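You operate a simulated robot arm through the tools that you are given. There is no shell and no other tool. Be economical: measure what you need, move in short steps, check, and stop when the job is done.

You run a simulated two-armed robot. Do the job below in one go: nothing can be reset, and whatever is moved stays where it is left.

JOB
Put the green mat on the shelf of the pipe bench. Close the blue drawer. Take the green torch and put it on the drip shelf top. Take the blue clip and leave it on the thin packer. Close the ledge drawer. Take the yellow sponge and leave it on the pink notice. Put the brass flanged valve on the shelf under the folding table. Open the small parts box lid. The order is free.

It is judged by the outcome, as a careful person would: the job done as asked, and still so three seconds after it is handed in. It fails if anything else is knocked over, pushed out of place, dropped, spilled or broken. Lids that push on must go on centred and level and be pressed home; caps that screw on are set level and turned clockwise until they are tight.

ROBOT AND FRAMES
Two 7-joint arms with fingered hands on one trunk, on a base that drives. Base frame: it is fixed to the floor where the robot stands at the start and does not move with it; the origin is under the middle of the robot, x ahead of it, y to its left, z up. Units: mm, rad, N and s.
The left shoulder is at the start at [94, 173, 1028], the right one opposite. With the tool pointing down near the work surface each hand reaches from about 100 to 740 mm from the robot's upright axis, wherever it stands, measured 20 degrees to its own side. Places, roughly: blue clip (2x5x2 cm) [-1400, 1700, 500]; blue drawer [-1400, 1100, 500]; brass flanged valve (8x8x18 cm) [-3000, -600, 900]; drip shelf top [-1500, 1800, 500]; green mat (30x30x2 cm) [500, -100, 600]; green torch (6x6x15 cm) [-1300, 1500, 900]; ledge drawer [-2700, 1900, 900]; pink notice [-3000, -250, 750]; shelf of the pipe bench [-1900, 1300, 400]; shelf under the folding table [-2600, -500, 400]; small parts box lid [-3200, 4300, 600]; thin packer (4x6x2 cm) [-1500, 1900, 500]; yellow sponge (10x7x4 cm) [-2800, 1800, 1000]. Payload 3.5 kg a hand.
The tool frame of a hand sits at the grasp point between the pads (the TCP): z along the fingers, y along the line on which they close. The tips reach 25 mm beyond it. Largest opening 88 mm; the body of the gripper starts 29 mm behind the TCP. The gripper is a hand of 3 fingers: y runs from the thumb to the fingers, the wrist lies at [-13, -97, -162] in the tool frame, and closing takes about 1.5 s.
Orientation is that of the tool frame in the base frame, as a unit quaternion [x, y, z, w]. With the fingers straight down and the wrist toward the robot, the tool's x, y and z point along [0, 1, 0], [1, 0, 0] and [0, 0, -1] of the base frame.

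CONTROLS
- The arms move only by the tool send_rows. It takes "left_series", "right_series" or both (then of equal length, played together; a hand with none holds still); each is a list of rows, each an object (a shift or turn left out is 0, a gripper value left out holds the last) with "delta_pos": the shift along the base's x, y, z in units of 40 mm (1.0 is 40 mm), a list of three; "delta_rot": the turn, a rotation vector about the base's x, y, z in units of 8 degrees (1.0 is 8 degrees), a list of three. In form: [{"delta_pos": [dx, dy, dz], "delta_rot": [ax, ay, az]}, ...]. A call has 1 to 10 rows; each row shifts and turns the commanded pose from where the row before left it. "left_gripper" and "right_gripper" are, for a hand that has rows, the closure, from 0 (fully open) to 1 (shut), set as the call begins (left out, the last holds). A call with a number of a shift or a turn outside -1 to 1 is refused whole. Each row takes 0.2 s and may step no farther than 50 mm and 0.15 rad from the row before; otherwise, or with a gripper value out of range, the whole call is refused. Where a pose cannot be reached the arm comes as near as it can. A force on the tool above 40 N (or 10 N above the force at the start of the call, whichever is more), or a blocked arm, ends the call early, and 0.2 s more pass. Each finger travels about 72 mm/s and halts on what it meets, pressing with about 23 N; the grip force reading is that of the motor and also rises with nothing between the fingers. The clock runs only during rows and for 0.2 s after the last one: add rows that do not move to give the fingers time. It gives the time, the measured TCP pose, the force on the tool (base axes), the opening and the grip force at its end, in the units of the frame above (readings bear some noise), with the torque about the TCP (base axes, N m) and any sound that the robot's microphone picked up, and new pictures: "show" is both (left out), scene, wrist or none (wrist: the cameras of the hands that moved).
- Cameras (640 x 400 px; columns grow to the right, rows downward): "scene" is now at [207.5, -18.1, 1216.8]; the picture's right is [-0.25, -0.97, 0.07], its down [-0.90, 0.20, -0.40] and it looks along [0.37, -0.16, -0.92] (base axes); focal length 256 px, centre (320, 200). "left" rides on the left gripper at [-58, -85, -99] in its tool frame; the picture's right is [-0.67, -0.35, 0.66], its down [0.69, -0.63, 0.37] and it looks along [0.29, 0.69, 0.66] (tool axes); focal length 261 px, centre (320, 200). "right" rides on the right gripper at [58, -85, -99] in its tool frame; the picture's right is [-0.67, 0.35, -0.66], its down [-0.69, -0.63, 0.36] and it looks along [-0.29, 0.69, 0.66] (tool axes); focal length 261 px, centre (320, 200). There is no depth. A picture from a camera that has moved, and an enlarged one, comes with that camera's place and axes in the base frame and with its lens. The place of the scene camera against the robot may be out by one fixed shift of up to 12 mm in any direction.
- move_column(by): slides the trunk up (or, below 0, down) by that many mm; the arms and the scene camera ride with it, the base frame stays. It gives what a move gives, with no picture.
- base_move(legs): drives the robot by 1 to 6 legs, each [ahead, left, turn to the left] in mm, mm and rad, along the robot's own axes; the way and the turn of a leg run together, so that a leg with both is an arc; at most 1500 mm and 3.142 rad a leg. The arms and the cameras ride along, it lands a little off, and it stops where it bumps. It gives what a move gives, and a new picture of the scene camera.
- move_fingers(index, middle, thumb_bend, thumb_turn, hand): sets how far each is bent, from 0 (flat) to 100 (curled in); at 30 the hand is open as for a grip, at 70 the pads meet at the TCP. One left out holds its place. A second passes; each finger stops where it meets its share of the squeeze, and holds until it gets a number again. A gripper value or a shape takes the hand back. It gives what a move gives, with no picture; readings hold the bend of each and the force on the fingers (four entries, about 0 where the hand has none), thumb and palm. thumb_turn goes from beside the hand (0) to across from the fingers (100), as for a grip.
- hand_shape(shape, hand): the hand has 3 fingers and takes this shape, open, in about a second: jaw (thumb against the fingers, like two jaws); tri (thumb and two fingers); tip (a fingertip pinch); poke (one finger out to press); point (the index stretched); flat (the hand flat); cup (the hand cupped); fist (a fist). The gripper value then closes the fingers along that shape, each until it touches; the sizes above hold for jaw. It gives what a move gives, with no picture.
- pan_tilt(pan, tilt): turns the head with the scene camera to pan (to the left, within 1.501 rad either way) and tilt (down, from -0.506 to 1.204), counted from straight ahead of the robot. It gives what a move gives, and a new picture of the scene camera.
- close_up(camera, box): a new picture of the part [left, top, right, bottom] of that camera's present view, enlarged. The clock stands still meanwhile.
- finish_job(): hands the job in; it is judged then, once.

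Work in short steps. Places have to be worked out from the pictures, the camera data and where the tool is seen: move nearer, look again, correct. Check each grasp and each placing, and mend what went wrong. You have 196 turns and 260 pictures in all, those below and enlarged ones among them. Open the grippers and draw the arms clear of the work before you hand the job in, unless the task says otherwise; then end with one line.

The tools are called after "Request:" by a JSON object that holds its "name" and its "arguments". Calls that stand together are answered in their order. send_rows: Moves the arms, as the interface text tells. Its arguments: {"type":"object","properties":{"left_series":{"type":"array","items":{"type":"object","properties":{"delta_pos":{"type":"array","items":{"type":"number"}},"delta_rot":{"type":"array","items":{"type":"number"}}}}},"left_gripper":{"type":"number"},"right_series":{"type":"array","items":{"type":"object","properties":{"delta_pos":{"type":"array","items":{"type":"number"}},"delta_rot":{"type":"array","items":{"type":"number"}}}}},"right_gripper":{"type":"number"},"show":{"type":"string","enum":["both","scene","wrist","none"]}},"required":[]} The other tools are called the same way: move_column (by) slides the trunk up or down; hand_shape (shape, hand) gives the hand a shape; move_fingers (index, middle, thumb_bend, thumb_turn, hand) moves the fingers one by one; base_move (legs) drives the base; pan_tilt (pan, tilt) turns the head that bears the scene camera; close_up (camera, box) takes an enlarged picture of a part of a camera's view; finish_job () hands the job in.

At the start:

```text
time: 0.0
left_tcp_pos: [548.3, 109.8, 758.1]
left_ee_rot: [0.707, 0.707, 0.001, 0.0]
left_wrist_force: [-0.4, 0.0, -0.4]
left_torque: [-0.01, 0.0, -0.03]
left_gripper_width: 87.7
left_grasp_force: 0.0
left_shape: jaw
left_bend: [30.0, 30.0, 30.0, 98.0]
left_finger forces: [0.1, 0.1, 0.0, 0.0, 0.0, 0.1]
right_tcp_pos: [462.7, -325.0, 819.2]
right_ee_rot: [0.707, 0.707, 0.001, 0.0]
right_wrist_force: [1.0, 0.2, -0.2]
right_torque: [0.01, -0.03, -0.03]
right_gripper_width: 87.5
right_grasp_force: 0.0
right_shape: jaw
right_bend: [30.0, 30.0, 30.0, 98.0]
right_finger forces: [0.1, 0.0, 0.0, 0.1, 0.0, 0.1]
trunk travel left (down, up): [-125.0, 330.0]
robot x, y, heading: [2.4, -2.8, -0.002]
head pan, tilt: [-0.262, 0.885]
```

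scene: 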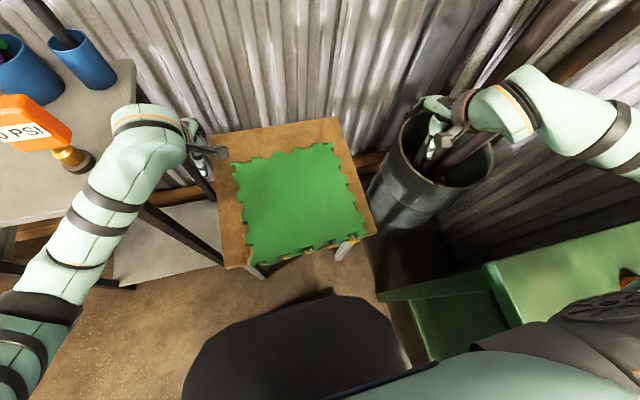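
right: 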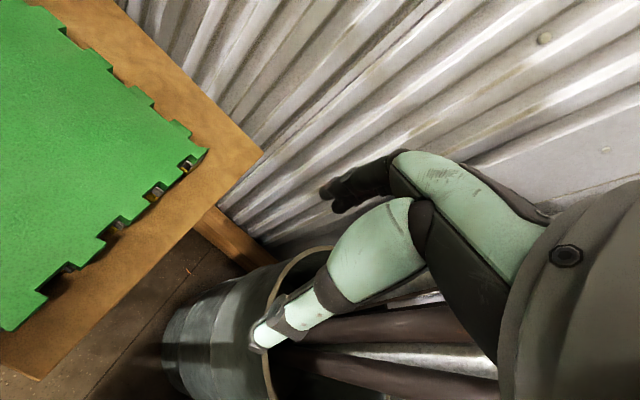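
left: 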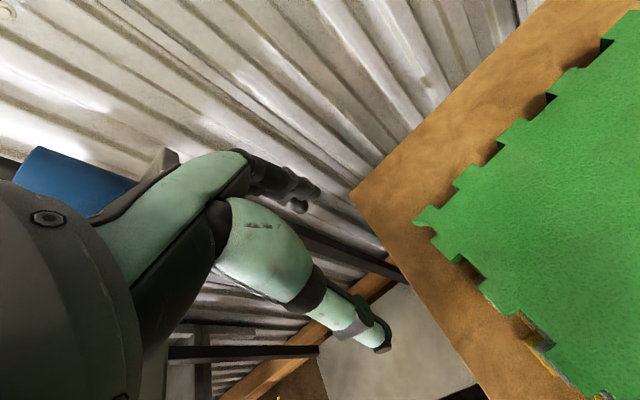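

The mat lies on a stool near [450, -80, 600]. I'll look closer at its edges before choosing a grasp.

Request:
{"name": "close_up", "arguments": {"camera": "scene", "box": [200, 100, 400, 290]}}

Request:
{"name": "close_up", "arguments": {"camera": "left", "box": [340, 100, 640, 400]}}

Request:
{"name": "pan_tilt", "arguments": {"pan": 1.4, "tilt": 0.4}}

```text
2.11 times, centred on (300, 195) of scene
camera zoom: at [207.5, -18.1, 1216.8], right [-0.25, -0.97, 0.07], down [-0.9, 0.2, -0.4], along [0.37, -0.16, -0.92], focal length 540 px, centre (362, 210)
```

zoom: 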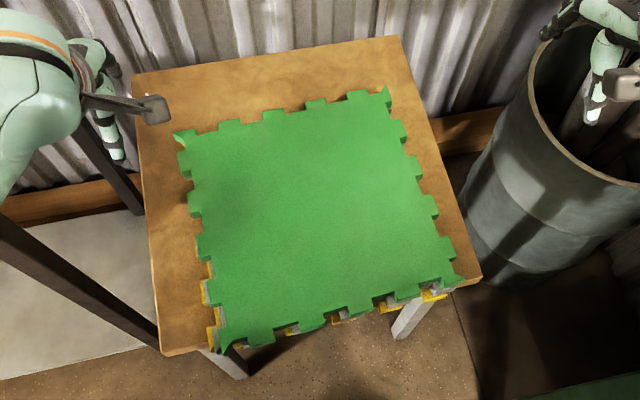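

```text
1.33 times, centred on (490, 250) of left
camera zoom: at [463.8, 52.1, 858.5], right [-0.35, -0.67, -0.66], down [-0.63, 0.69, -0.37], along [0.69, 0.29, -0.66], focal length 348 px, centre (93, 133)
```

zoom: 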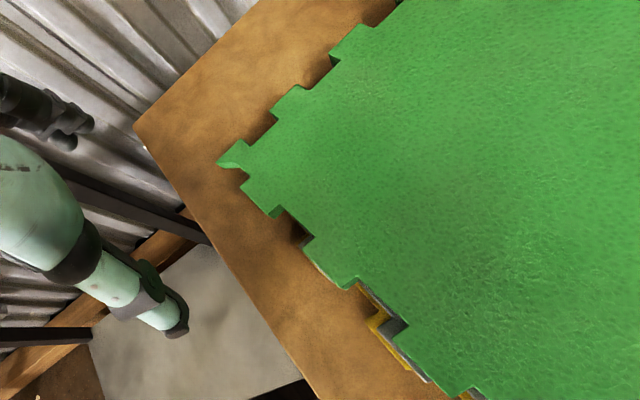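

```text
time: 1.7
left_tcp_pos: [549.1, 109.4, 757.5]
left_ee_rot: [0.706, 0.708, 0.0, -0.001]
left_wrist_force: [-0.5, -0.3, 0.4]
left_torque: [0.0, 0.01, 0.02]
left_gripper_width: 87.7
left_grasp_force: 0.0
left_shape: jaw
left_bend: [30.0, 30.0, 30.0, 98.0]
left_finger forces: [0.1, 0.0, 0.0, 0.0, 0.0, 0.1]
right_tcp_pos: [462.8, -323.2, 819.2]
right_ee_rot: [0.707, 0.707, 0.0, 0.0]
right_wrist_force: [-0.3, 0.1, 0.6]
right_torque: [0.03, 0.0, 0.02]
right_gripper_width: 87.8
right_grasp_force: 0.1
right_shape: jaw
right_bend: [30.0, 30.0, 30.0, 98.0]
right_finger forces: [0.0, 0.0, 0.1, 0.0, 0.1, 0.0]
trunk travel left (down, up): [-125.0, 330.0]
robot x, y, heading: [-0.4, 0.5, 0.0]
head pan, tilt: [1.4, 0.4]
camera scene: at [163.8, 93.0, 1273.3], right [0.95, -0.17, -0.28], down [-0.32, -0.38, -0.87], along [0.04, 0.91, -0.42], focal length 256 px, centre (320, 200)
```

scene: 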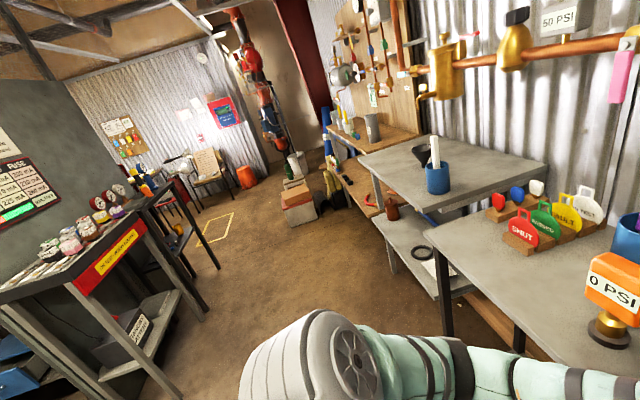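

The green mat tops a stack (grey, yellow below, offset). I'll check how far it overhangs at its right/far edges.

Request:
{"name": "close_up", "arguments": {"camera": "right", "box": [0, 80, 270, 350]}}

Request:
{"name": "pan_tilt", "arguments": {"pan": -0.3, "tilt": 0.95}}

Request:
{"name": "close_up", "arguments": {"camera": "scene", "box": [210, 190, 390, 290]}}

```text
1.48 times, centred on (135, 215) of right
camera zoom: at [377.8, -266.4, 919.2], right [0.35, -0.67, 0.65], down [-0.63, -0.68, -0.37], along [0.69, -0.28, -0.66], focal length 386 px, centre (594, 178)
```

zoom: 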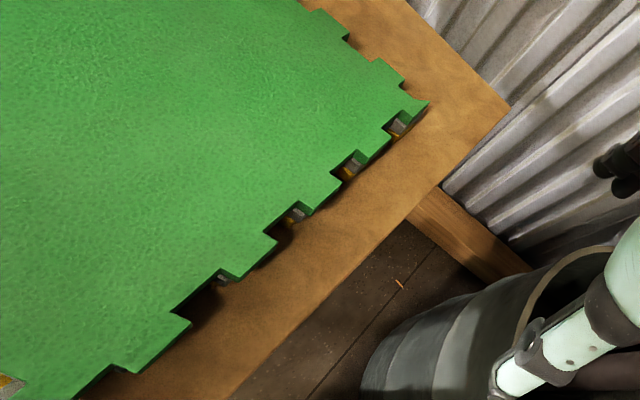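

```text
time: 3.4
left_tcp_pos: [549.8, 109.8, 757.8]
left_ee_rot: [0.707, 0.707, 0.0, 0.0]
left_wrist_force: [1.1, 0.0, 0.3]
left_torque: [-0.02, 0.04, 0.0]
left_gripper_width: 87.6
left_grasp_force: 0.1
left_shape: jaw
left_bend: [30.0, 30.0, 30.0, 98.0]
left_finger forces: [0.0, 0.0, 0.1, 0.1, 0.0, 0.0]
right_tcp_pos: [462.7, -324.8, 819.1]
right_ee_rot: [0.707, 0.707, 0.0, 0.001]
right_wrist_force: [0.6, -0.4, -0.1]
right_torque: [0.0, -0.04, 0.0]
right_gripper_width: 87.7
right_grasp_force: 0.0
right_shape: jaw
right_bend: [30.0, 30.0, 30.0, 98.0]
right_finger forces: [0.1, 0.0, 0.0, 0.0, 0.0, 0.0]
trunk travel left (down, up): [-125.0, 330.0]
robot x, y, heading: [-0.9, 0.8, -0.0]
head pan, tilt: [-0.3, 0.949]
camera scene: at [202.2, -19.7, 1213.5], right [-0.28, -0.96, 0.08], down [-0.91, 0.24, -0.34], along [0.3, -0.17, -0.94], focal length 256 px, centre (320, 200)
```

scene: 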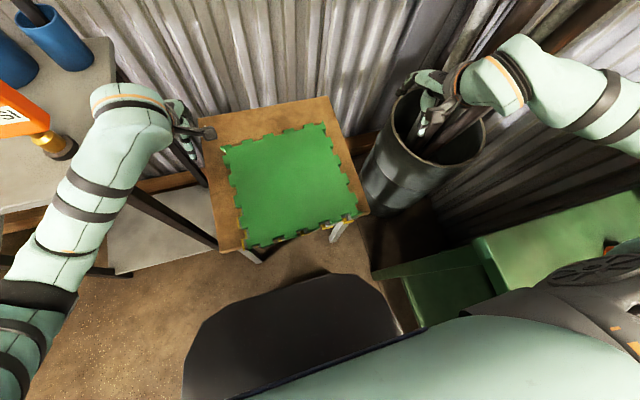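

```text
3.56 times, centred on (300, 240) of scene
camera zoom: at [202.2, -19.7, 1213.5], right [-0.28, -0.96, 0.08], down [-0.91, 0.24, -0.34], along [0.3, -0.17, -0.94], focal length 912 px, centre (391, 58)
```

zoom: 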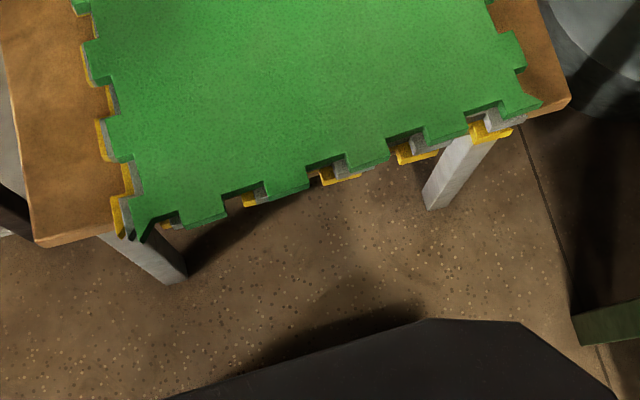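

Green overhangs nothing graspable alone, so I'll slide only the green one toward me by its far edge (z level of green only), then pinch its overhanging near edge. First, right hand with closed fingers moves over the mat to feel its height.

Request:
{"name": "send_rows", "arguments": {"right_series": [{"delta_pos": [0.2, 0.875, 0]}, {"delta_pos": [0.2, 0.875, 0]}, {"delta_pos": [0.2, 0.875, 0]}, {"delta_pos": [0.2, 0.875, 0]}, {"delta_pos": [0.2, 0.875, 0]}, {"delta_pos": [0.2, 0.875, 0]}, {"delta_pos": [0.2, 0.875, 0]}, {"delta_pos": [0, 0, -1]}, {"delta_pos": [0, 0, -1]}, {"delta_pos": [0, 0, -1]}], "right_gripper": 1, "show": "none"}}

Request:
{"name": "send_rows", "arguments": {"right_series": [{"delta_pos": [0, 0, -0.9]}, {"delta_pos": [0, 0, -0.2]}, {"delta_pos": [0, 0, -0.2]}, {"delta_pos": [0, 0, -0.2]}, {"delta_pos": [0, 0, -0.2]}, {"delta_pos": [0, 0, -0.2]}, {"delta_pos": [0, 0, -0.2]}, {"delta_pos": [0, 0, -0.2]}, {"delta_pos": [0, 0, -0.2]}, {"delta_pos": [0, 0, -0.2]}], "show": "wrist"}}

```text
time: 5.6
left_tcp_pos: [548.2, 110.6, 757.4]
left_ee_rot: [0.707, 0.707, 0.0, 0.0]
left_wrist_force: [0.5, -0.2, 0.7]
left_torque: [-0.01, 0.0, 0.0]
left_gripper_width: 87.7
left_grasp_force: 0.1
left_shape: jaw
left_bend: [30.0, 30.0, 30.0, 98.0]
left_finger forces: [0.1, 0.1, 0.0, 0.0, 0.0, 0.1]
right_tcp_pos: [520.6, -78.6, 698.8]
right_ee_rot: [0.707, 0.707, -0.001, -0.001]
right_wrist_force: [-0.1, 0.0, -1.0]
right_torque: [0.0, 0.01, -0.03]
right_gripper_width: 0.0
right_grasp_force: 23.5
right_shape: jaw
right_bend: [70.0, 70.0, 35.0, 100.0]
right_finger forces: [0.0, 0.0, 0.0, 0.1, 0.0, 0.1]
trunk travel left (down, up): [-125.0, 330.0]
robot x, y, heading: [1.7, -0.8, -0.001]
head pan, tilt: [-0.3, 0.949]
```

```text
time: 7.7
left_tcp_pos: [546.0, 109.3, 762.2]
left_ee_rot: [0.708, 0.707, 0.001, 0.003]
left_wrist_force: [0.3, 0.2, 0.3]
left_torque: [0.0, 0.05, 0.01]
left_gripper_width: 87.8
left_grasp_force: 0.0
left_shape: jaw
left_bend: [30.0, 30.0, 30.0, 98.0]
left_finger forces: [0.0, 0.1, 0.1, 0.1, 0.0, 0.0]
right_tcp_pos: [522.7, -77.0, 608.3]
right_ee_rot: [0.709, 0.705, 0.004, 0.004]
right_wrist_force: [-10.1, -3.8, 40.2]
right_torque: [-0.1, 0.29, 0.0]
right_gripper_width: 0.0
right_grasp_force: 23.0
right_shape: jaw
right_bend: [70.0, 70.0, 34.0, 100.0]
right_finger forces: [0.0, 21.5, 0.0, 0.0, 65.0, 0.0]
right hand out of reach, approached as far as the arm can: row 10
trunk travel left (down, up): [-125.0, 330.0]
robot x, y, heading: [4.4, 0.4, 0.001]
head pan, tilt: [-0.3, 0.949]
stopped in row 10 (right hand): the force on the tool passed its limit at 50 N (the readings are from after the stop); the commanded pose is now the measured one
camera right: at [436.0, -18.2, 707.2], right [0.33, -0.67, 0.66], down [-0.63, -0.68, -0.37], along [0.7, -0.29, -0.65], focal length 261 px, centre (320, 200)
```

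right: 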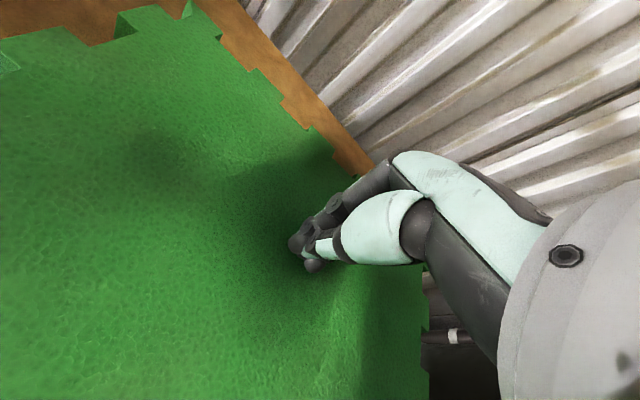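

Contact puts the mat top near z≈583. I lift, move beyond its far edge, and look.

Request:
{"name": "send_rows", "arguments": {"right_series": [{"delta_pos": [0, 0, 1]}, {"delta_pos": [0, 0, 0.5]}, {"delta_pos": [0.8, 0, 0]}, {"delta_pos": [0.8, 0, 0]}, {"delta_pos": [0.8, 0, 0]}, {"delta_pos": [0.8, 0, 0]}, {"delta_pos": [0.8, 0, 0]}, {"delta_pos": [0, 0, 0]}], "show": "both"}}

```text
time: 9.4
left_tcp_pos: [549.4, 108.8, 758.6]
left_ee_rot: [0.707, 0.707, 0.0, 0.001]
left_wrist_force: [-0.1, -0.5, -0.7]
left_torque: [0.03, 0.0, 0.03]
left_gripper_width: 87.6
left_grasp_force: 0.0
left_shape: jaw
left_bend: [30.0, 30.0, 30.0, 98.0]
left_finger forces: [0.1, 0.1, 0.0, 0.1, 0.0, 0.0]
right_tcp_pos: [682.2, -74.6, 664.4]
right_ee_rot: [0.71, 0.704, 0.0, 0.002]
right_wrist_force: [0.1, 0.0, -0.6]
right_torque: [0.0, -0.01, -0.02]
right_gripper_width: 0.0
right_grasp_force: 23.0
right_shape: jaw
right_bend: [70.0, 70.0, 35.0, 100.0]
right_finger forces: [0.0, 0.0, 0.0, 0.0, 0.1, 0.1]
trunk travel left (down, up): [-125.0, 330.0]
robot x, y, heading: [-1.5, -1.3, 0.003]
head pan, tilt: [-0.3, 0.949]
camera scene: at [201.9, -19.8, 1213.5], right [-0.28, -0.96, 0.08], down [-0.91, 0.24, -0.34], along [0.3, -0.17, -0.94], focal length 256 px, centre (320, 200)
camera right: at [598.1, -18.1, 762.6], right [0.34, -0.67, 0.66], down [-0.63, -0.68, -0.37], along [0.69, -0.29, -0.66], focal length 261 px, centre (320, 200)
```

scene: 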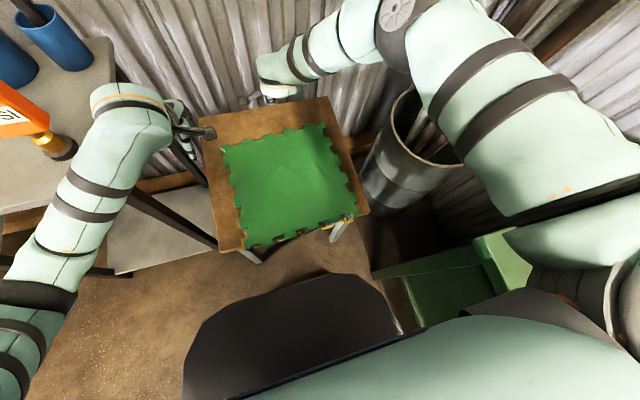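
right: 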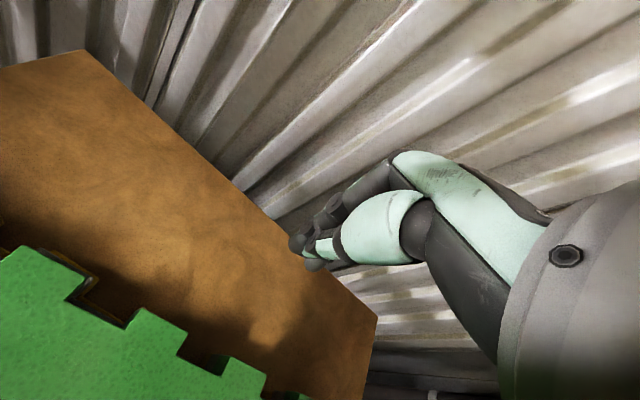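

Far edge of green is at x≈622. I lower the fingertips to z≈575 (upper half of the green mat), draw toward the edge.

Request:
{"name": "send_rows", "arguments": {"right_series": [{"delta_pos": [0, 0, -0.8]}, {"delta_pos": [0, 0, -0.8]}, {"delta_pos": [-0.5, 0, 0]}, {"delta_pos": [-0.5, 0, 0]}, {"delta_pos": [-0.25, 0, 0]}, {"delta_pos": [-0.25, 0, 0]}, {"delta_pos": [-0.25, 0, 0]}, {"delta_pos": [0, 0, 0]}], "show": "both"}}

```text
time: 11.2
left_tcp_pos: [548.0, 110.6, 758.6]
left_ee_rot: [0.707, 0.707, 0.0, 0.0]
left_wrist_force: [-0.1, 0.1, -0.3]
left_torque: [-0.01, 0.01, 0.03]
left_gripper_width: 87.9
left_grasp_force: 0.1
left_shape: jaw
left_bend: [30.0, 30.0, 30.0, 98.0]
left_finger forces: [0.0, 0.1, 0.0, 0.0, 0.0, 0.0]
right_tcp_pos: [613.2, -76.9, 599.8]
right_ee_rot: [0.71, 0.704, 0.001, 0.002]
right_wrist_force: [0.4, 0.9, 0.3]
right_torque: [0.03, -0.04, 0.0]
right_gripper_width: 0.0
right_grasp_force: 23.1
right_shape: jaw
right_bend: [70.0, 70.0, 35.0, 100.0]
right_finger forces: [0.0, 0.0, 0.1, 0.1, 0.0, 0.1]
trunk travel left (down, up): [-125.0, 330.0]
robot x, y, heading: [2.9, 3.0, 0.005]
head pan, tilt: [-0.3, 0.949]
camera scene: at [202.4, -19.7, 1213.4], right [-0.28, -0.96, 0.08], down [-0.91, 0.24, -0.34], along [0.3, -0.17, -0.94], focal length 256 px, centre (320, 200)
camera right: at [528.4, -19.2, 699.2], right [0.34, -0.67, 0.66], down [-0.63, -0.68, -0.37], along [0.69, -0.29, -0.66], focal length 261 px, centre (320, 200)
```

scene: 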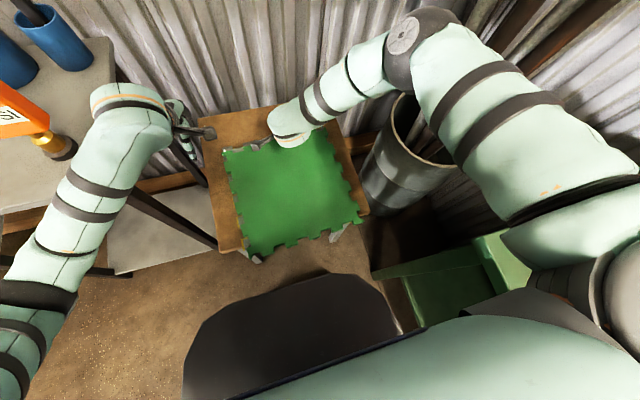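
right: 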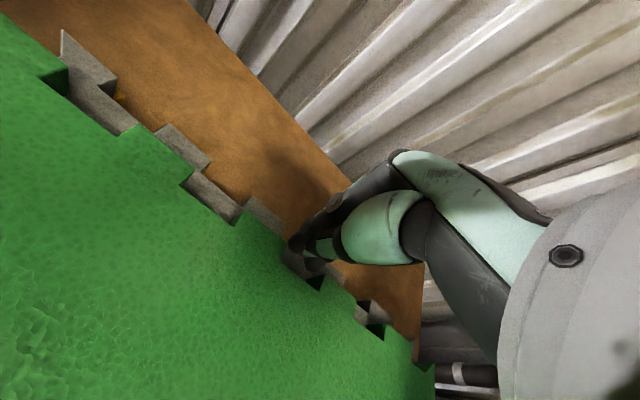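

It works: green slides alone with hardly any force. I push 70 mm more.

Request:
{"name": "send_rows", "arguments": {"right_series": [{"delta_pos": [-0.3, 0, 0]}, {"delta_pos": [-0.3, 0, 0]}, {"delta_pos": [-0.3, 0, 0]}, {"delta_pos": [-0.3, 0, 0]}, {"delta_pos": [-0.3, 0, 0]}, {"delta_pos": [-0.2, 0, 0]}, {"delta_pos": [0, 0, 0]}], "show": "both"}}

```text
time: 12.8
left_tcp_pos: [549.7, 111.1, 758.5]
left_ee_rot: [0.707, 0.707, 0.0, 0.0]
left_wrist_force: [-1.3, 0.1, -0.3]
left_torque: [0.05, -0.03, 0.0]
left_gripper_width: 87.5
left_grasp_force: 0.1
left_shape: jaw
left_bend: [30.0, 30.0, 30.0, 98.0]
left_finger forces: [0.0, 0.1, 0.1, 0.1, 0.0, 0.1]
right_tcp_pos: [545.5, -78.8, 599.5]
right_ee_rot: [0.709, 0.705, 0.001, 0.001]
right_wrist_force: [0.6, -0.4, 0.1]
right_torque: [-0.02, -0.02, 0.02]
right_gripper_width: 0.0
right_grasp_force: 23.0
right_shape: jaw
right_bend: [70.0, 70.0, 35.0, 100.0]
right_finger forces: [0.0, 0.0, 0.0, 0.0, 0.0, 0.0]
trunk travel left (down, up): [-125.0, 330.0]
robot x, y, heading: [2.0, 3.8, -0.006]
head pan, tilt: [-0.3, 0.949]
camera scene: at [202.4, -20.0, 1213.4], right [-0.28, -0.96, 0.08], down [-0.91, 0.24, -0.34], along [0.3, -0.17, -0.94], focal length 256 px, centre (320, 200)
camera right: at [459.8, -19.4, 698.5], right [0.34, -0.67, 0.66], down [-0.63, -0.68, -0.37], along [0.69, -0.29, -0.66], focal length 261 px, centre (320, 200)
```

scene: 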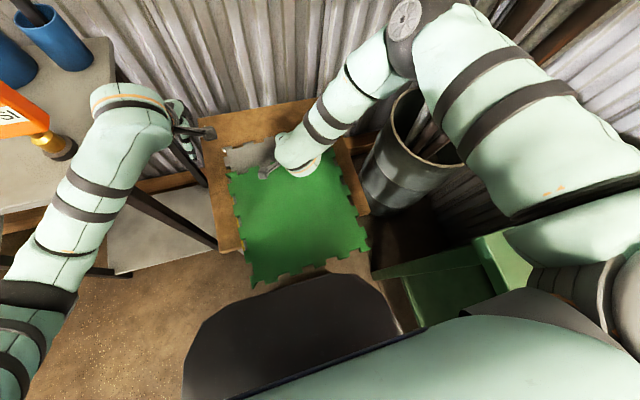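
right: 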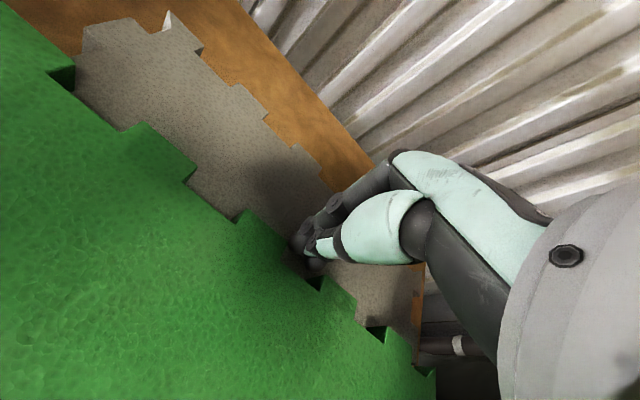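

Green now overhangs by ~110 mm. I raise the right hand clear and back the robot off 300 mm to get room for a level pinch.

Request:
{"name": "send_rows", "arguments": {"right_series": [{"delta_pos": [0.2, 0, 0.5]}, {"delta_pos": [0, 0, 1]}, {"delta_pos": [0, 0, 1]}], "show": "none"}}

Request:
{"name": "base_move", "arguments": {"legs": [[-320, 0, 0]]}}

```text
time: 13.7
left_tcp_pos: [548.8, 109.3, 759.1]
left_ee_rot: [0.707, 0.707, -0.001, 0.0]
left_wrist_force: [-0.3, -0.5, -0.6]
left_torque: [-0.01, 0.04, 0.0]
left_gripper_width: 87.8
left_grasp_force: 0.0
left_shape: jaw
left_bend: [30.0, 30.0, 30.0, 98.0]
left_finger forces: [0.0, 0.1, 0.0, 0.1, 0.0, 0.1]
right_tcp_pos: [551.7, -78.0, 699.7]
right_ee_rot: [0.71, 0.705, 0.0, 0.002]
right_wrist_force: [-0.2, -0.3, 0.1]
right_torque: [-0.03, -0.02, 0.0]
right_gripper_width: 0.1
right_grasp_force: 22.8
right_shape: jaw
right_bend: [70.0, 70.0, 35.0, 100.0]
right_finger forces: [0.0, 0.0, 0.0, 0.0, 0.0, 0.0]
trunk travel left (down, up): [-125.0, 330.0]
robot x, y, heading: [-3.8, -0.6, 0.002]
head pan, tilt: [-0.3, 0.949]
```

```text
time: 15.8
left_tcp_pos: [229.6, 108.2, 758.1]
left_ee_rot: [0.709, 0.705, 0.001, 0.0]
left_wrist_force: [-0.1, -0.7, 0.2]
left_torque: [0.0, 0.03, -0.01]
left_gripper_width: 87.6
left_grasp_force: 0.1
left_shape: jaw
left_bend: [30.0, 30.0, 30.0, 98.0]
left_finger forces: [0.0, 0.0, 0.1, 0.0, 0.0, 0.0]
right_tcp_pos: [233.6, -77.3, 699.0]
right_ee_rot: [0.71, 0.704, 0.0, 0.002]
right_wrist_force: [-0.6, 0.2, -0.4]
right_torque: [0.0, 0.02, -0.02]
right_gripper_width: 0.0
right_grasp_force: 22.6
right_shape: jaw
right_bend: [70.0, 70.0, 35.0, 100.0]
right_finger forces: [0.0, 0.0, 0.1, 0.1, 0.0, 0.0]
trunk travel left (down, up): [-125.0, 330.0]
robot x, y, heading: [-322.3, -1.2, -0.002]
head pan, tilt: [-0.3, 0.949]
camera scene: at [-117.1, -19.8, 1213.5], right [-0.29, -0.95, 0.08], down [-0.91, 0.24, -0.34], along [0.3, -0.17, -0.94], focal length 256 px, centre (320, 200)
```

scene: 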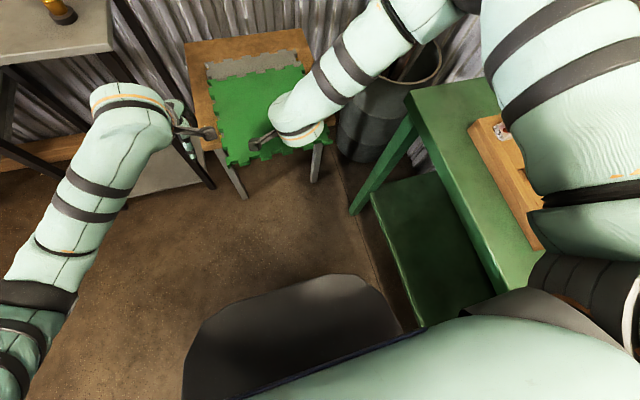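

Right hand goes back 120 mm and pitches to point forward (fingers above, thumb below).

Request:
{"name": "send_rows", "arguments": {"right_series": [{"delta_pos": [-0.3, 0, 0], "delta_rot": [0, -1, 0]}, {"delta_pos": [-0.3, 0, 0], "delta_rot": [0, -1, 0]}, {"delta_pos": [-0.3, 0, 0], "delta_rot": [0, -1, 0]}, {"delta_pos": [-0.3, 0, 0], "delta_rot": [0, -1, 0]}, {"delta_pos": [-0.3, 0, 0], "delta_rot": [0, -1, 0]}, {"delta_pos": [-0.3, 0, 0], "delta_rot": [0, -1, 0]}, {"delta_pos": [-0.3, 0, 0], "delta_rot": [0, -1, 0]}, {"delta_pos": [-0.3, 0, 0], "delta_rot": [0, -1, 0]}, {"delta_pos": [-0.3, 0, 0], "delta_rot": [0, -1, 0]}, {"delta_pos": [-0.3, 0, 0], "delta_rot": [0, -1, 0]}], "right_gripper": 0, "show": "none"}}

Request:
{"name": "send_rows", "arguments": {"right_series": [{"delta_pos": [0, 0, -0.5], "delta_rot": [0, -1, 0]}, {"delta_pos": [0, 0, -0.5], "delta_rot": [0, -0.25, 0]}, {"delta_pos": [0, 0, 0]}], "show": "both"}}

```text
time: 16.8
left_tcp_pos: [230.2, 108.9, 757.3]
left_ee_rot: [0.708, 0.706, -0.001, 0.001]
left_wrist_force: [0.7, -0.2, -1.0]
left_torque: [-0.01, 0.02, 0.01]
left_gripper_width: 87.4
left_grasp_force: 0.1
left_shape: jaw
left_bend: [30.0, 30.0, 30.0, 98.0]
left_finger forces: [0.0, 0.1, 0.1, 0.0, 0.0, 0.0]
right_tcp_pos: [231.8, -63.0, 740.4]
right_ee_rot: [0.767, 0.591, 0.188, 0.167]
right_wrist_force: [0.0, 0.8, 0.3]
right_torque: [-0.05, 0.02, 0.01]
right_gripper_width: 87.8
right_grasp_force: 0.1
right_shape: jaw
right_bend: [30.0, 30.0, 30.0, 98.0]
right_finger forces: [0.0, 0.0, 0.0, 0.0, 0.0, 0.1]
right hand out of reach, approached as far as the arm can: row 1, 2, 3, 4
trunk travel left (down, up): [-125.0, 330.0]
robot x, y, heading: [-320.8, 1.5, 0.002]
head pan, tilt: [-0.3, 0.949]
stopped in row 4 (right hand): the arm was blocked; the commanded pose is now the measured one
```

```text
time: 17.4
left_tcp_pos: [229.0, 108.9, 758.3]
left_ee_rot: [0.708, 0.706, 0.0, 0.0]
left_wrist_force: [-0.4, 0.8, -0.6]
left_torque: [0.01, 0.02, 0.04]
left_gripper_width: 87.6
left_grasp_force: 0.1
left_shape: jaw
left_bend: [30.0, 30.0, 30.0, 98.0]
left_finger forces: [0.0, 0.1, 0.0, 0.1, 0.0, 0.0]
right_tcp_pos: [254.2, -57.1, 747.2]
right_ee_rot: [0.785, 0.515, 0.262, 0.224]
right_wrist_force: [0.3, 0.7, 0.0]
right_torque: [-0.01, -0.03, 0.05]
right_gripper_width: 87.7
right_grasp_force: 0.0
right_shape: jaw
right_bend: [30.0, 30.0, 30.0, 98.0]
right_finger forces: [0.0, 0.0, 0.0, 0.1, 0.0, 0.1]
right hand out of reach, approached as far as the arm can: row 1, 2
trunk travel left (down, up): [-125.0, 330.0]
robot x, y, heading: [-320.2, -0.4, -0.005]
head pan, tilt: [-0.3, 0.949]
stopped in row 3 (right hand): the arm was blocked; the commanded pose is now the measured one
camera scene: at [-116.7, -20.2, 1213.5], right [-0.29, -0.95, 0.08], down [-0.91, 0.24, -0.34], along [0.3, -0.17, -0.94], focal length 256 px, centre (320, 200)
camera right: at [152.3, 35.4, 781.0], right [-0.4, -0.7, 0.59], down [-0.43, -0.43, -0.79], along [0.81, -0.57, -0.12], focal length 261 px, centre (320, 200)
```

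scene: 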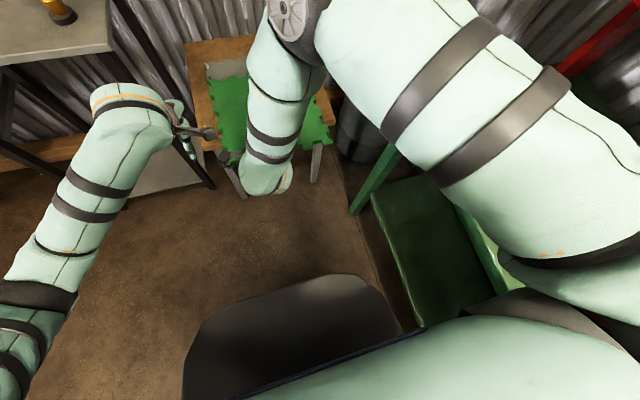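
right: 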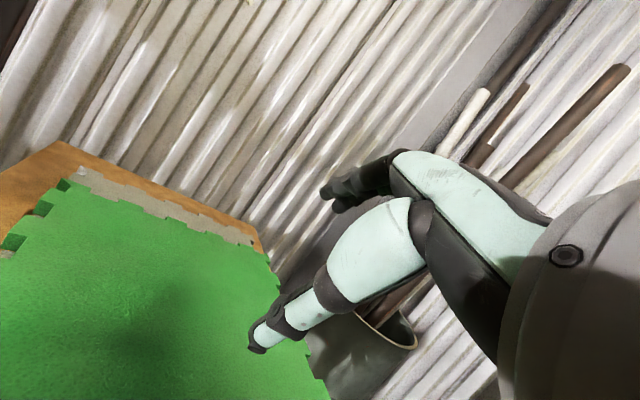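

The arm folds too tight close in. I back off another 250 mm so the pitch can be made at longer reach.

Request:
{"name": "base_move", "arguments": {"legs": [[-250, 0, 0]]}}

Request:
{"name": "send_rows", "arguments": {"right_series": [{"delta_pos": [0.8, -0.4, 0], "delta_rot": [0, 0, 0]}, {"delta_pos": [0.8, -0.4, 0], "delta_rot": [0, -0.8, 0]}, {"delta_pos": [0.8, -0.2, -0.2], "delta_rot": [0, -0.8, 0]}, {"delta_pos": [0.8, 0, -0.2], "delta_rot": [0, -0.8, 0]}, {"delta_pos": [0.4, 0, -0.2], "delta_rot": [0, -0.8, 0]}, {"delta_pos": [0, 0, -0.4], "delta_rot": [0, -0.8, 0]}, {"delta_pos": [0, 0, -0.4], "delta_rot": [0, -0.8, 0]}], "show": "scene"}}

```text
time: 19.3
left_tcp_pos: [-20.2, 107.9, 757.8]
left_ee_rot: [0.709, 0.705, 0.0, 0.0]
left_wrist_force: [-0.4, -0.3, -0.7]
left_torque: [-0.02, -0.03, -0.01]
left_gripper_width: 87.8
left_grasp_force: 0.1
left_shape: jaw
left_bend: [30.0, 30.0, 30.0, 98.0]
left_finger forces: [0.0, 0.0, 0.0, 0.0, 0.1, 0.1]
right_tcp_pos: [6.1, -56.6, 748.4]
right_ee_rot: [0.784, 0.516, 0.264, 0.223]
right_wrist_force: [0.2, -0.3, 1.4]
right_torque: [0.0, 0.02, 0.01]
right_gripper_width: 88.0
right_grasp_force: 0.1
right_shape: jaw
right_bend: [30.0, 30.0, 30.0, 98.0]
right_finger forces: [0.0, 0.0, 0.0, 0.1, 0.1, 0.0]
trunk travel left (down, up): [-125.0, 330.0]
robot x, y, heading: [-570.3, 1.6, -0.005]
head pan, tilt: [-0.3, 0.949]
camera scene: at [-367.1, -19.3, 1213.5], right [-0.29, -0.95, 0.08], down [-0.91, 0.24, -0.34], along [0.3, -0.17, -0.94], focal length 256 px, centre (320, 200)
```

scene: 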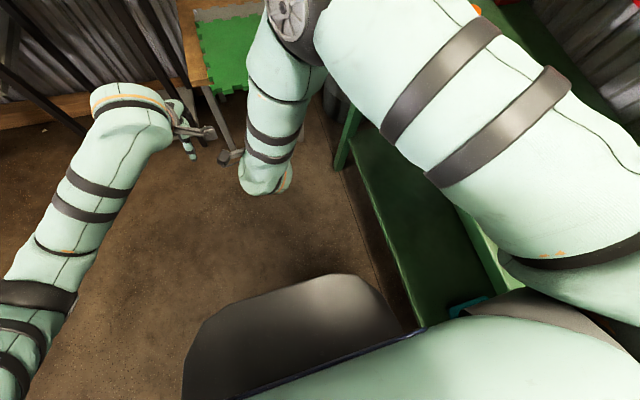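

```text
time: 20.2
left_tcp_pos: [-14.0, 119.6, 758.8]
left_ee_rot: [0.699, 0.715, 0.01, -0.002]
left_wrist_force: [10.8, 11.0, 0.4]
left_torque: [-0.37, 0.35, 0.39]
left_gripper_width: 87.9
left_grasp_force: 0.1
left_shape: jaw
left_bend: [28.0, 30.0, 30.0, 98.0]
left_finger forces: [0.0, 0.0, 0.1, 0.1, 0.0, 0.0]
right_tcp_pos: [125.6, -1.8, 783.1]
right_ee_rot: [0.752, 0.484, 0.346, 0.283]
right_wrist_force: [-11.8, -11.2, -0.3]
right_torque: [0.02, -0.26, 2.43]
right_gripper_width: 87.9
right_grasp_force: 0.0
right_shape: jaw
right_bend: [30.0, 30.0, 30.0, 97.0]
right_finger forces: [0.0, 0.1, 0.0, 0.0, 0.1, 0.0]
right hand out of reach, approached as far as the arm can: row 1, 2, 3, 4
trunk travel left (down, up): [-125.0, 330.0]
robot x, y, heading: [-566.9, 2.5, -0.004]
head pan, tilt: [-0.3, 0.949]
stopped in row 4 (left hand): the force on the tool passed its limit at 82 N (the readings are from after the stop); the commanded pose is now the measured one
camera scene: at [-365.6, -18.8, 1213.2], right [-0.29, -0.95, 0.08], down [-0.91, 0.24, -0.34], along [0.3, -0.17, -0.94], focal length 256 px, centre (320, 200)
```

scene: 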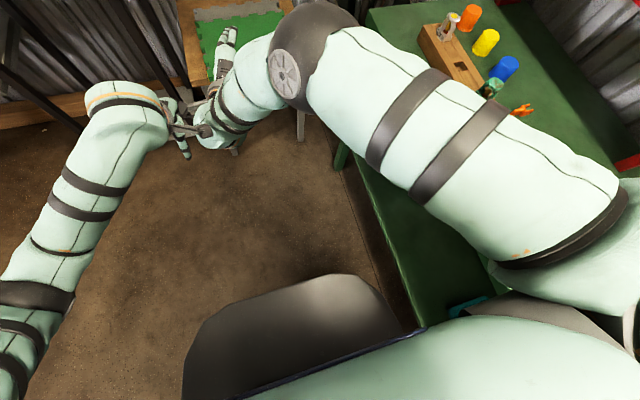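

The hands touched each other. I spread them: left hand goes left/up, right hand goes right while levelling its roll; a ~40° downward-pitched pinch should do since the mat hangs in that sense.

Request:
{"name": "send_rows", "arguments": {"left_series": [{"delta_pos": [-0.3, 0.9, 0]}, {"delta_pos": [-0.3, 0.9, 0]}, {"delta_pos": [0, 0.9, 0]}, {"delta_pos": [0, 0.9, 0]}, {"delta_pos": [0, 0, 0]}], "right_series": [{"delta_pos": [0.2, -0.8, 0]}, {"delta_pos": [0, -0.6, 0], "delta_rot": [-0.44, 0.05, 0.54]}, {"delta_pos": [0, -0.4, 0], "delta_rot": [-0.44, 0.05, 0.54]}, {"delta_pos": [0, -0.2, 0], "delta_rot": [-0.44, 0.05, 0.54]}, {"delta_pos": [0, 0, 0], "delta_rot": [-0.44, 0.05, 0.54]}], "show": "both"}}

```text
time: 21.4
left_tcp_pos: [-39.6, 262.7, 758.4]
left_ee_rot: [0.701, 0.713, 0.009, -0.002]
left_wrist_force: [-0.4, 1.1, 0.1]
left_torque: [-0.01, 0.0, -0.03]
left_gripper_width: 88.0
left_grasp_force: 0.2
left_shape: jaw
left_bend: [30.0, 30.0, 30.0, 98.0]
left_finger forces: [0.1, 0.0, 0.0, 0.0, 0.1, 0.0]
right_tcp_pos: [200.5, 54.1, 845.5]
right_ee_rot: [0.638, 0.633, 0.31, 0.31]
right_wrist_force: [0.1, -1.0, 0.1]
right_torque: [0.04, -0.05, 0.01]
right_gripper_width: 87.9
right_grasp_force: 0.0
right_shape: jaw
right_bend: [30.0, 30.0, 30.0, 97.0]
right_finger forces: [0.0, 0.0, 0.0, 0.1, 0.0, 0.0]
right hand out of reach, approached as far as the arm can: row 1, 2, 3, 4, 5
trunk travel left (down, up): [-125.0, 330.0]
robot x, y, heading: [-569.0, -0.9, -0.007]
head pan, tilt: [-0.3, 0.949]
camera scene: at [-366.1, -19.6, 1213.3], right [-0.29, -0.95, 0.08], down [-0.91, 0.25, -0.34], along [0.3, -0.17, -0.94], focal length 256 px, centre (320, 200)
camera right: at [69.8, 113.0, 840.2], right [-0.31, -0.67, 0.68], down [-0.1, -0.68, -0.72], along [0.95, -0.29, 0.14], focal length 261 px, centre (320, 200)
camera left: at [-123.6, 202.1, 858.3], right [-0.33, -0.67, -0.67], down [-0.64, 0.68, -0.36], along [0.69, 0.31, -0.65], focal length 261 px, centre (320, 200)
```

scene: 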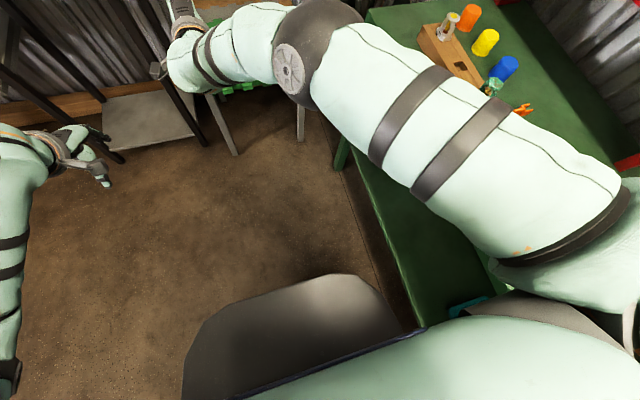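
right: 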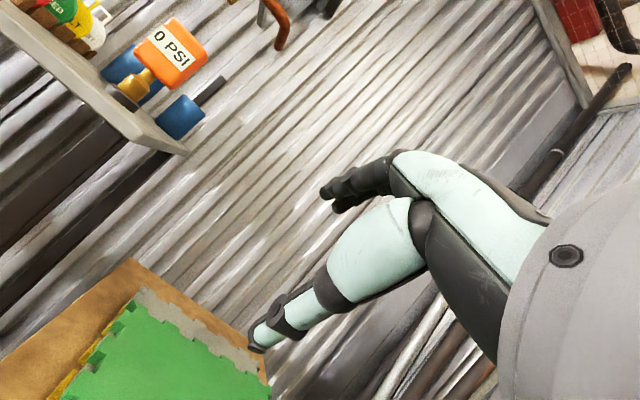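
left: 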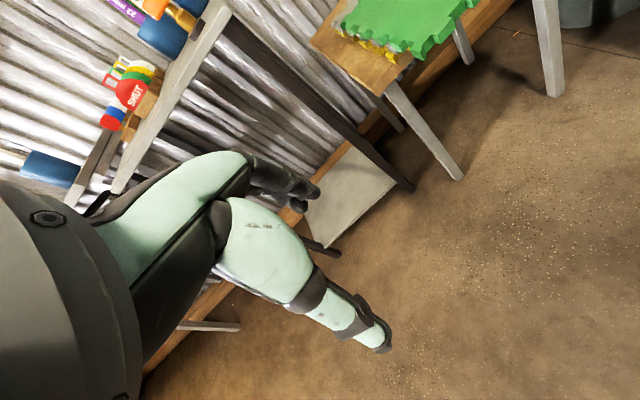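

Right arm's elbow sits poorly for this; the left arm's elbow lies low and back, so the left hand will do the pinch. I return the right arm to a folded, tool-down pose on its own side.

Request:
{"name": "send_rows", "arguments": {"right_series": [{"delta_pos": [-0.6, -0.6, 0.3], "delta_rot": [0, 0.8, 0]}, {"delta_pos": [-0.7, -0.7, 0.1], "delta_rot": [0, 0.8, 0]}, {"delta_pos": [-0.7, -0.9, 0], "delta_rot": [0, 0.8, 0]}, {"delta_pos": [-0.7, -0.9, 0], "delta_rot": [0, 0.8, 0]}, {"delta_pos": [-0.7, -0.9, 0], "delta_rot": [0, 0.8, 0]}, {"delta_pos": [-0.7, -0.9, 0], "delta_rot": [0, 0.8, 0]}, {"delta_pos": [-0.7, -0.9, 0], "delta_rot": [0, 0.8, 0]}, {"delta_pos": [-0.7, -0.9, 0], "delta_rot": [0, 0.8, 0]}, {"delta_pos": [-0.7, -0.9, 0], "delta_rot": [0, 0.1, 0]}, {"delta_pos": [-0.7, -0.9, 0]}], "show": "scene"}}

```text
time: 23.6
left_tcp_pos: [-39.5, 262.6, 760.7]
left_ee_rot: [0.7, 0.714, 0.01, -0.003]
left_wrist_force: [0.2, -1.3, -0.4]
left_torque: [0.04, -0.01, 0.02]
left_gripper_width: 87.6
left_grasp_force: 0.1
left_shape: jaw
left_bend: [30.0, 30.0, 30.0, 98.0]
left_finger forces: [0.0, 0.1, 0.0, 0.1, 0.0, 0.0]
right_tcp_pos: [-79.9, -286.8, 863.4]
right_ee_rot: [0.708, 0.706, 0.005, 0.001]
right_wrist_force: [-0.5, -0.4, -0.4]
right_torque: [-0.01, 0.01, -0.01]
right_gripper_width: 88.1
right_grasp_force: 0.0
right_shape: jaw
right_bend: [30.0, 30.0, 30.0, 97.0]
right_finger forces: [0.0, 0.1, 0.1, 0.0, 0.1, 0.0]
trunk travel left (down, up): [-125.0, 330.0]
robot x, y, heading: [-570.7, 2.3, -0.002]
head pan, tilt: [-0.3, 0.949]
camera scene: at [-367.8, -20.9, 1213.7], right [-0.29, -0.95, 0.08], down [-0.91, 0.25, -0.34], along [0.3, -0.17, -0.94], focal length 256 px, centre (320, 200)
```

scene: 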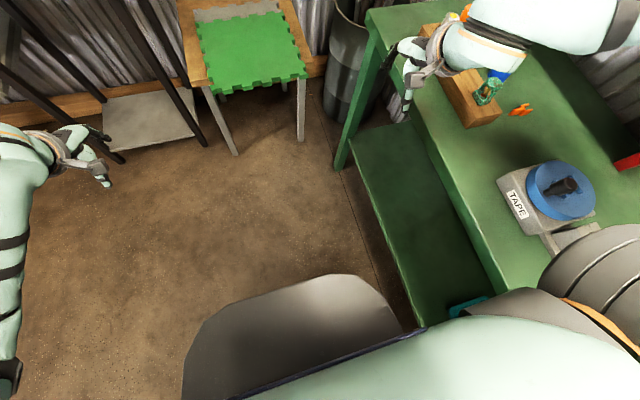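

Mat's near edge now at x≈233, y 38…-218. I pitch the left hand forward in place and see if it follows.

Request:
{"name": "send_rows", "arguments": {"left_series": [{"delta_pos": [0.5, 0, 0], "delta_rot": [0, -0.9, 0]}, {"delta_pos": [0.5, 0, 0], "delta_rot": [0, -0.9, 0]}, {"delta_pos": [0.5, 0, 0], "delta_rot": [0, -0.9, 0]}, {"delta_pos": [0.5, 0, 0], "delta_rot": [0, -0.9, 0]}, {"delta_pos": [0.5, 0, 0], "delta_rot": [0, -0.9, 0]}, {"delta_pos": [0.5, 0, 0], "delta_rot": [0, -0.9, 0]}, {"delta_pos": [0, 0, 0], "delta_rot": [0, -0.9, 0]}, {"delta_pos": [0, 0, 0], "delta_rot": [0, -0.9, 0]}, {"delta_pos": [0, 0, 0], "delta_rot": [0, 0, 0]}], "show": "both"}}

```text
time: 25.6
left_tcp_pos: [82.2, 262.6, 758.8]
left_ee_rot: [0.609, 0.627, 0.345, 0.341]
left_wrist_force: [1.1, 0.5, 0.2]
left_torque: [0.04, 0.01, -0.03]
left_gripper_width: 87.8
left_grasp_force: 0.0
left_shape: jaw
left_bend: [30.0, 30.0, 30.0, 98.0]
left_finger forces: [0.0, 0.0, 0.0, 0.1, 0.0, 0.0]
right_tcp_pos: [-77.8, -285.2, 864.1]
right_ee_rot: [0.709, 0.705, 0.004, 0.002]
right_wrist_force: [0.2, 0.3, -0.2]
right_torque: [0.0, -0.06, 0.01]
right_gripper_width: 87.8
right_grasp_force: 0.0
right_shape: jaw
right_bend: [30.0, 30.0, 30.0, 97.0]
right_finger forces: [0.0, 0.0, 0.0, 0.1, 0.0, 0.1]
trunk travel left (down, up): [-125.0, 330.0]
robot x, y, heading: [-566.1, 1.0, -0.006]
head pan, tilt: [-0.3, 0.949]
camera scene: at [-366.6, -19.1, 1213.5], right [-0.29, -0.95, 0.08], down [-0.91, 0.24, -0.34], along [0.3, -0.17, -0.94], focal length 256 px, centre (320, 200)
camera left: at [-46.3, 201.0, 740.9], right [0.39, -0.67, -0.64], down [-0.04, 0.68, -0.73], along [0.92, 0.31, 0.24], focal length 261 px, centre (320, 200)
```

scene: 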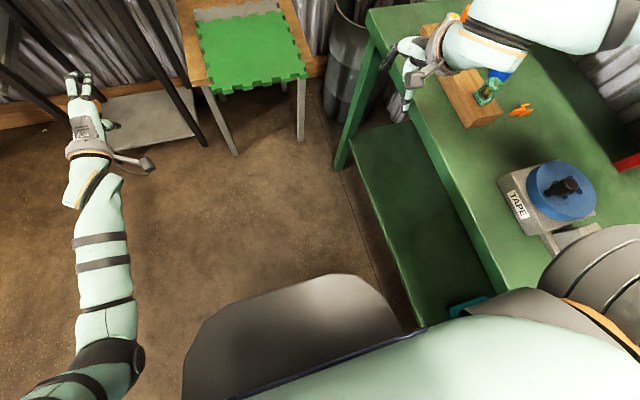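
left: 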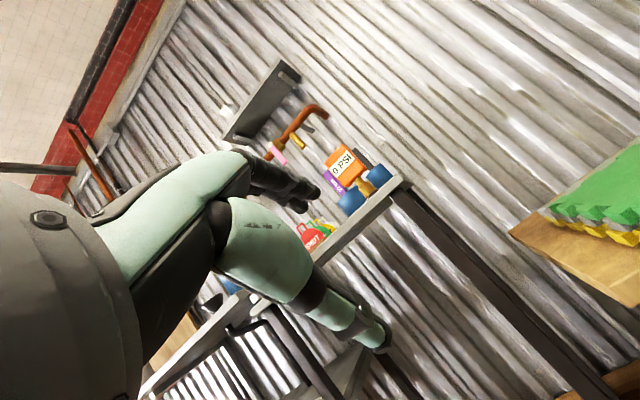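

Left arm tracks perfectly. I bring the left hand in front of the mat, nearly level, and tuck the right hand up and back.

Request:
{"name": "send_rows", "arguments": {"left_series": [{"delta_pos": [0, -0.97, -0.1], "delta_rot": [0, -0.3, 0]}, {"delta_pos": [0, -0.97, -0.1], "delta_rot": [0, -0.3, 0]}, {"delta_pos": [0, -0.97, -0.1], "delta_rot": [0, -0.3, 0]}, {"delta_pos": [0, -0.97, -0.1], "delta_rot": [0, -0.3, 0]}, {"delta_pos": [0, -0.97, -0.1], "delta_rot": [0, -0.3, 0]}, {"delta_pos": [0, -0.97, -0.1], "delta_rot": [0, -0.3, 0]}, {"delta_pos": [0, -0.97, -0.1], "delta_rot": [0, -0.3, 0]}, {"delta_pos": [0, -0.97, -0.1], "delta_rot": [0, -0.3, 0]}], "right_series": [{"delta_pos": [-0.4, -0.2, 0.6]}, {"delta_pos": [-0.4, -0.2, 0.6]}, {"delta_pos": [-0.5, 0, 0.5]}, {"delta_pos": [-0.5, 0, 0.5]}, {"delta_pos": [-0.5, 0, 0.5]}, {"delta_pos": [-0.5, 0, 0.5]}, {"delta_pos": [-0.5, 0, 0.5]}, {"delta_pos": [-0.5, 0, 0.5]}], "show": "none"}}

Request:
{"name": "move_column", "arguments": {"by": -120}}

Request:
{"name": "pan_tilt", "arguments": {"pan": 0, "tilt": 0.75}}

```text
time: 26.8
left_tcp_pos: [96.1, 138.7, 734.4]
left_ee_rot: [0.583, 0.564, 0.459, 0.361]
left_wrist_force: [0.0, 0.3, -0.6]
left_torque: [-0.01, 0.0, 0.01]
left_gripper_width: 87.8
left_grasp_force: 0.0
left_shape: jaw
left_bend: [30.0, 30.0, 30.0, 97.0]
left_finger forces: [0.1, 0.0, 0.0, 0.1, 0.0, 0.0]
right_tcp_pos: [-150.1, -303.7, 953.9]
right_ee_rot: [0.711, 0.703, 0.001, -0.002]
right_wrist_force: [0.8, 0.3, 0.5]
right_torque: [0.0, -0.03, 0.01]
right_gripper_width: 88.0
right_grasp_force: 0.1
right_shape: jaw
right_bend: [30.0, 30.0, 30.0, 97.0]
right_finger forces: [0.1, 0.0, 0.0, 0.0, 0.1, 0.0]
right hand out of reach, approached as far as the arm can: row 4, 5, 6
trunk travel left (down, up): [-125.0, 330.0]
robot x, y, heading: [-566.9, -0.5, -0.008]
head pan, tilt: [-0.3, 0.949]
stopped in row 6 (left hand): the arm was blocked; the commanded pose is now the measured one
```

```text
time: 28.3
left_tcp_pos: [113.6, 117.8, 678.0]
left_ee_rot: [0.562, 0.543, 0.476, 0.402]
left_wrist_force: [0.2, -0.3, -0.4]
left_torque: [0.02, 0.01, 0.04]
left_gripper_width: 87.7
left_grasp_force: 0.1
left_shape: jaw
left_bend: [30.0, 30.0, 30.0, 97.0]
left_finger forces: [0.1, 0.1, 0.0, 0.1, 0.0, 0.1]
right_tcp_pos: [-115.4, -303.9, 742.2]
right_ee_rot: [0.705, 0.7, -0.076, -0.08]
right_wrist_force: [0.3, 0.5, 0.3]
right_torque: [0.01, 0.02, 0.0]
right_gripper_width: 88.2
right_grasp_force: 0.0
right_shape: jaw
right_bend: [30.0, 30.0, 30.0, 97.0]
right_finger forces: [0.1, 0.1, 0.0, 0.1, 0.0, 0.0]
trunk travel left (down, up): [-5.0, 450.0]
robot x, y, heading: [-568.3, -0.5, -0.006]
head pan, tilt: [-0.3, 0.949]
```

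```text
time: 29.1
left_tcp_pos: [112.9, 117.9, 678.4]
left_ee_rot: [0.56, 0.543, 0.478, 0.404]
left_wrist_force: [-1.4, -0.4, 0.4]
left_torque: [-0.02, 0.01, -0.02]
left_gripper_width: 87.8
left_grasp_force: 0.1
left_shape: jaw
left_bend: [30.0, 30.0, 30.0, 97.0]
left_finger forces: [0.0, 0.0, 0.0, 0.0, 0.0, 0.0]
right_tcp_pos: [-117.1, -302.2, 740.8]
right_ee_rot: [0.705, 0.7, -0.076, -0.081]
right_wrist_force: [0.5, -0.2, -0.3]
right_torque: [0.03, -0.02, 0.01]
right_gripper_width: 87.7
right_grasp_force: 0.2
right_shape: jaw
right_bend: [30.0, 30.0, 30.0, 97.0]
right_finger forces: [0.0, 0.1, 0.0, 0.0, 0.0, 0.0]
trunk travel left (down, up): [-5.0, 450.0]
robot x, y, heading: [-565.9, 0.7, -0.001]
head pan, tilt: [0.0, 0.75]
camera scene: at [-250.7, 1.9, 1043.6], right [-0.01, -1.0, 0.0], down [-0.95, 0.01, -0.3], along [0.3, 0.0, -0.95], focal length 256 px, centre (320, 200)
```

scene: 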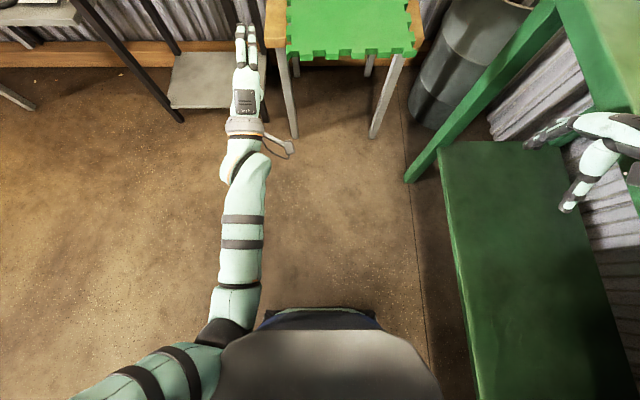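

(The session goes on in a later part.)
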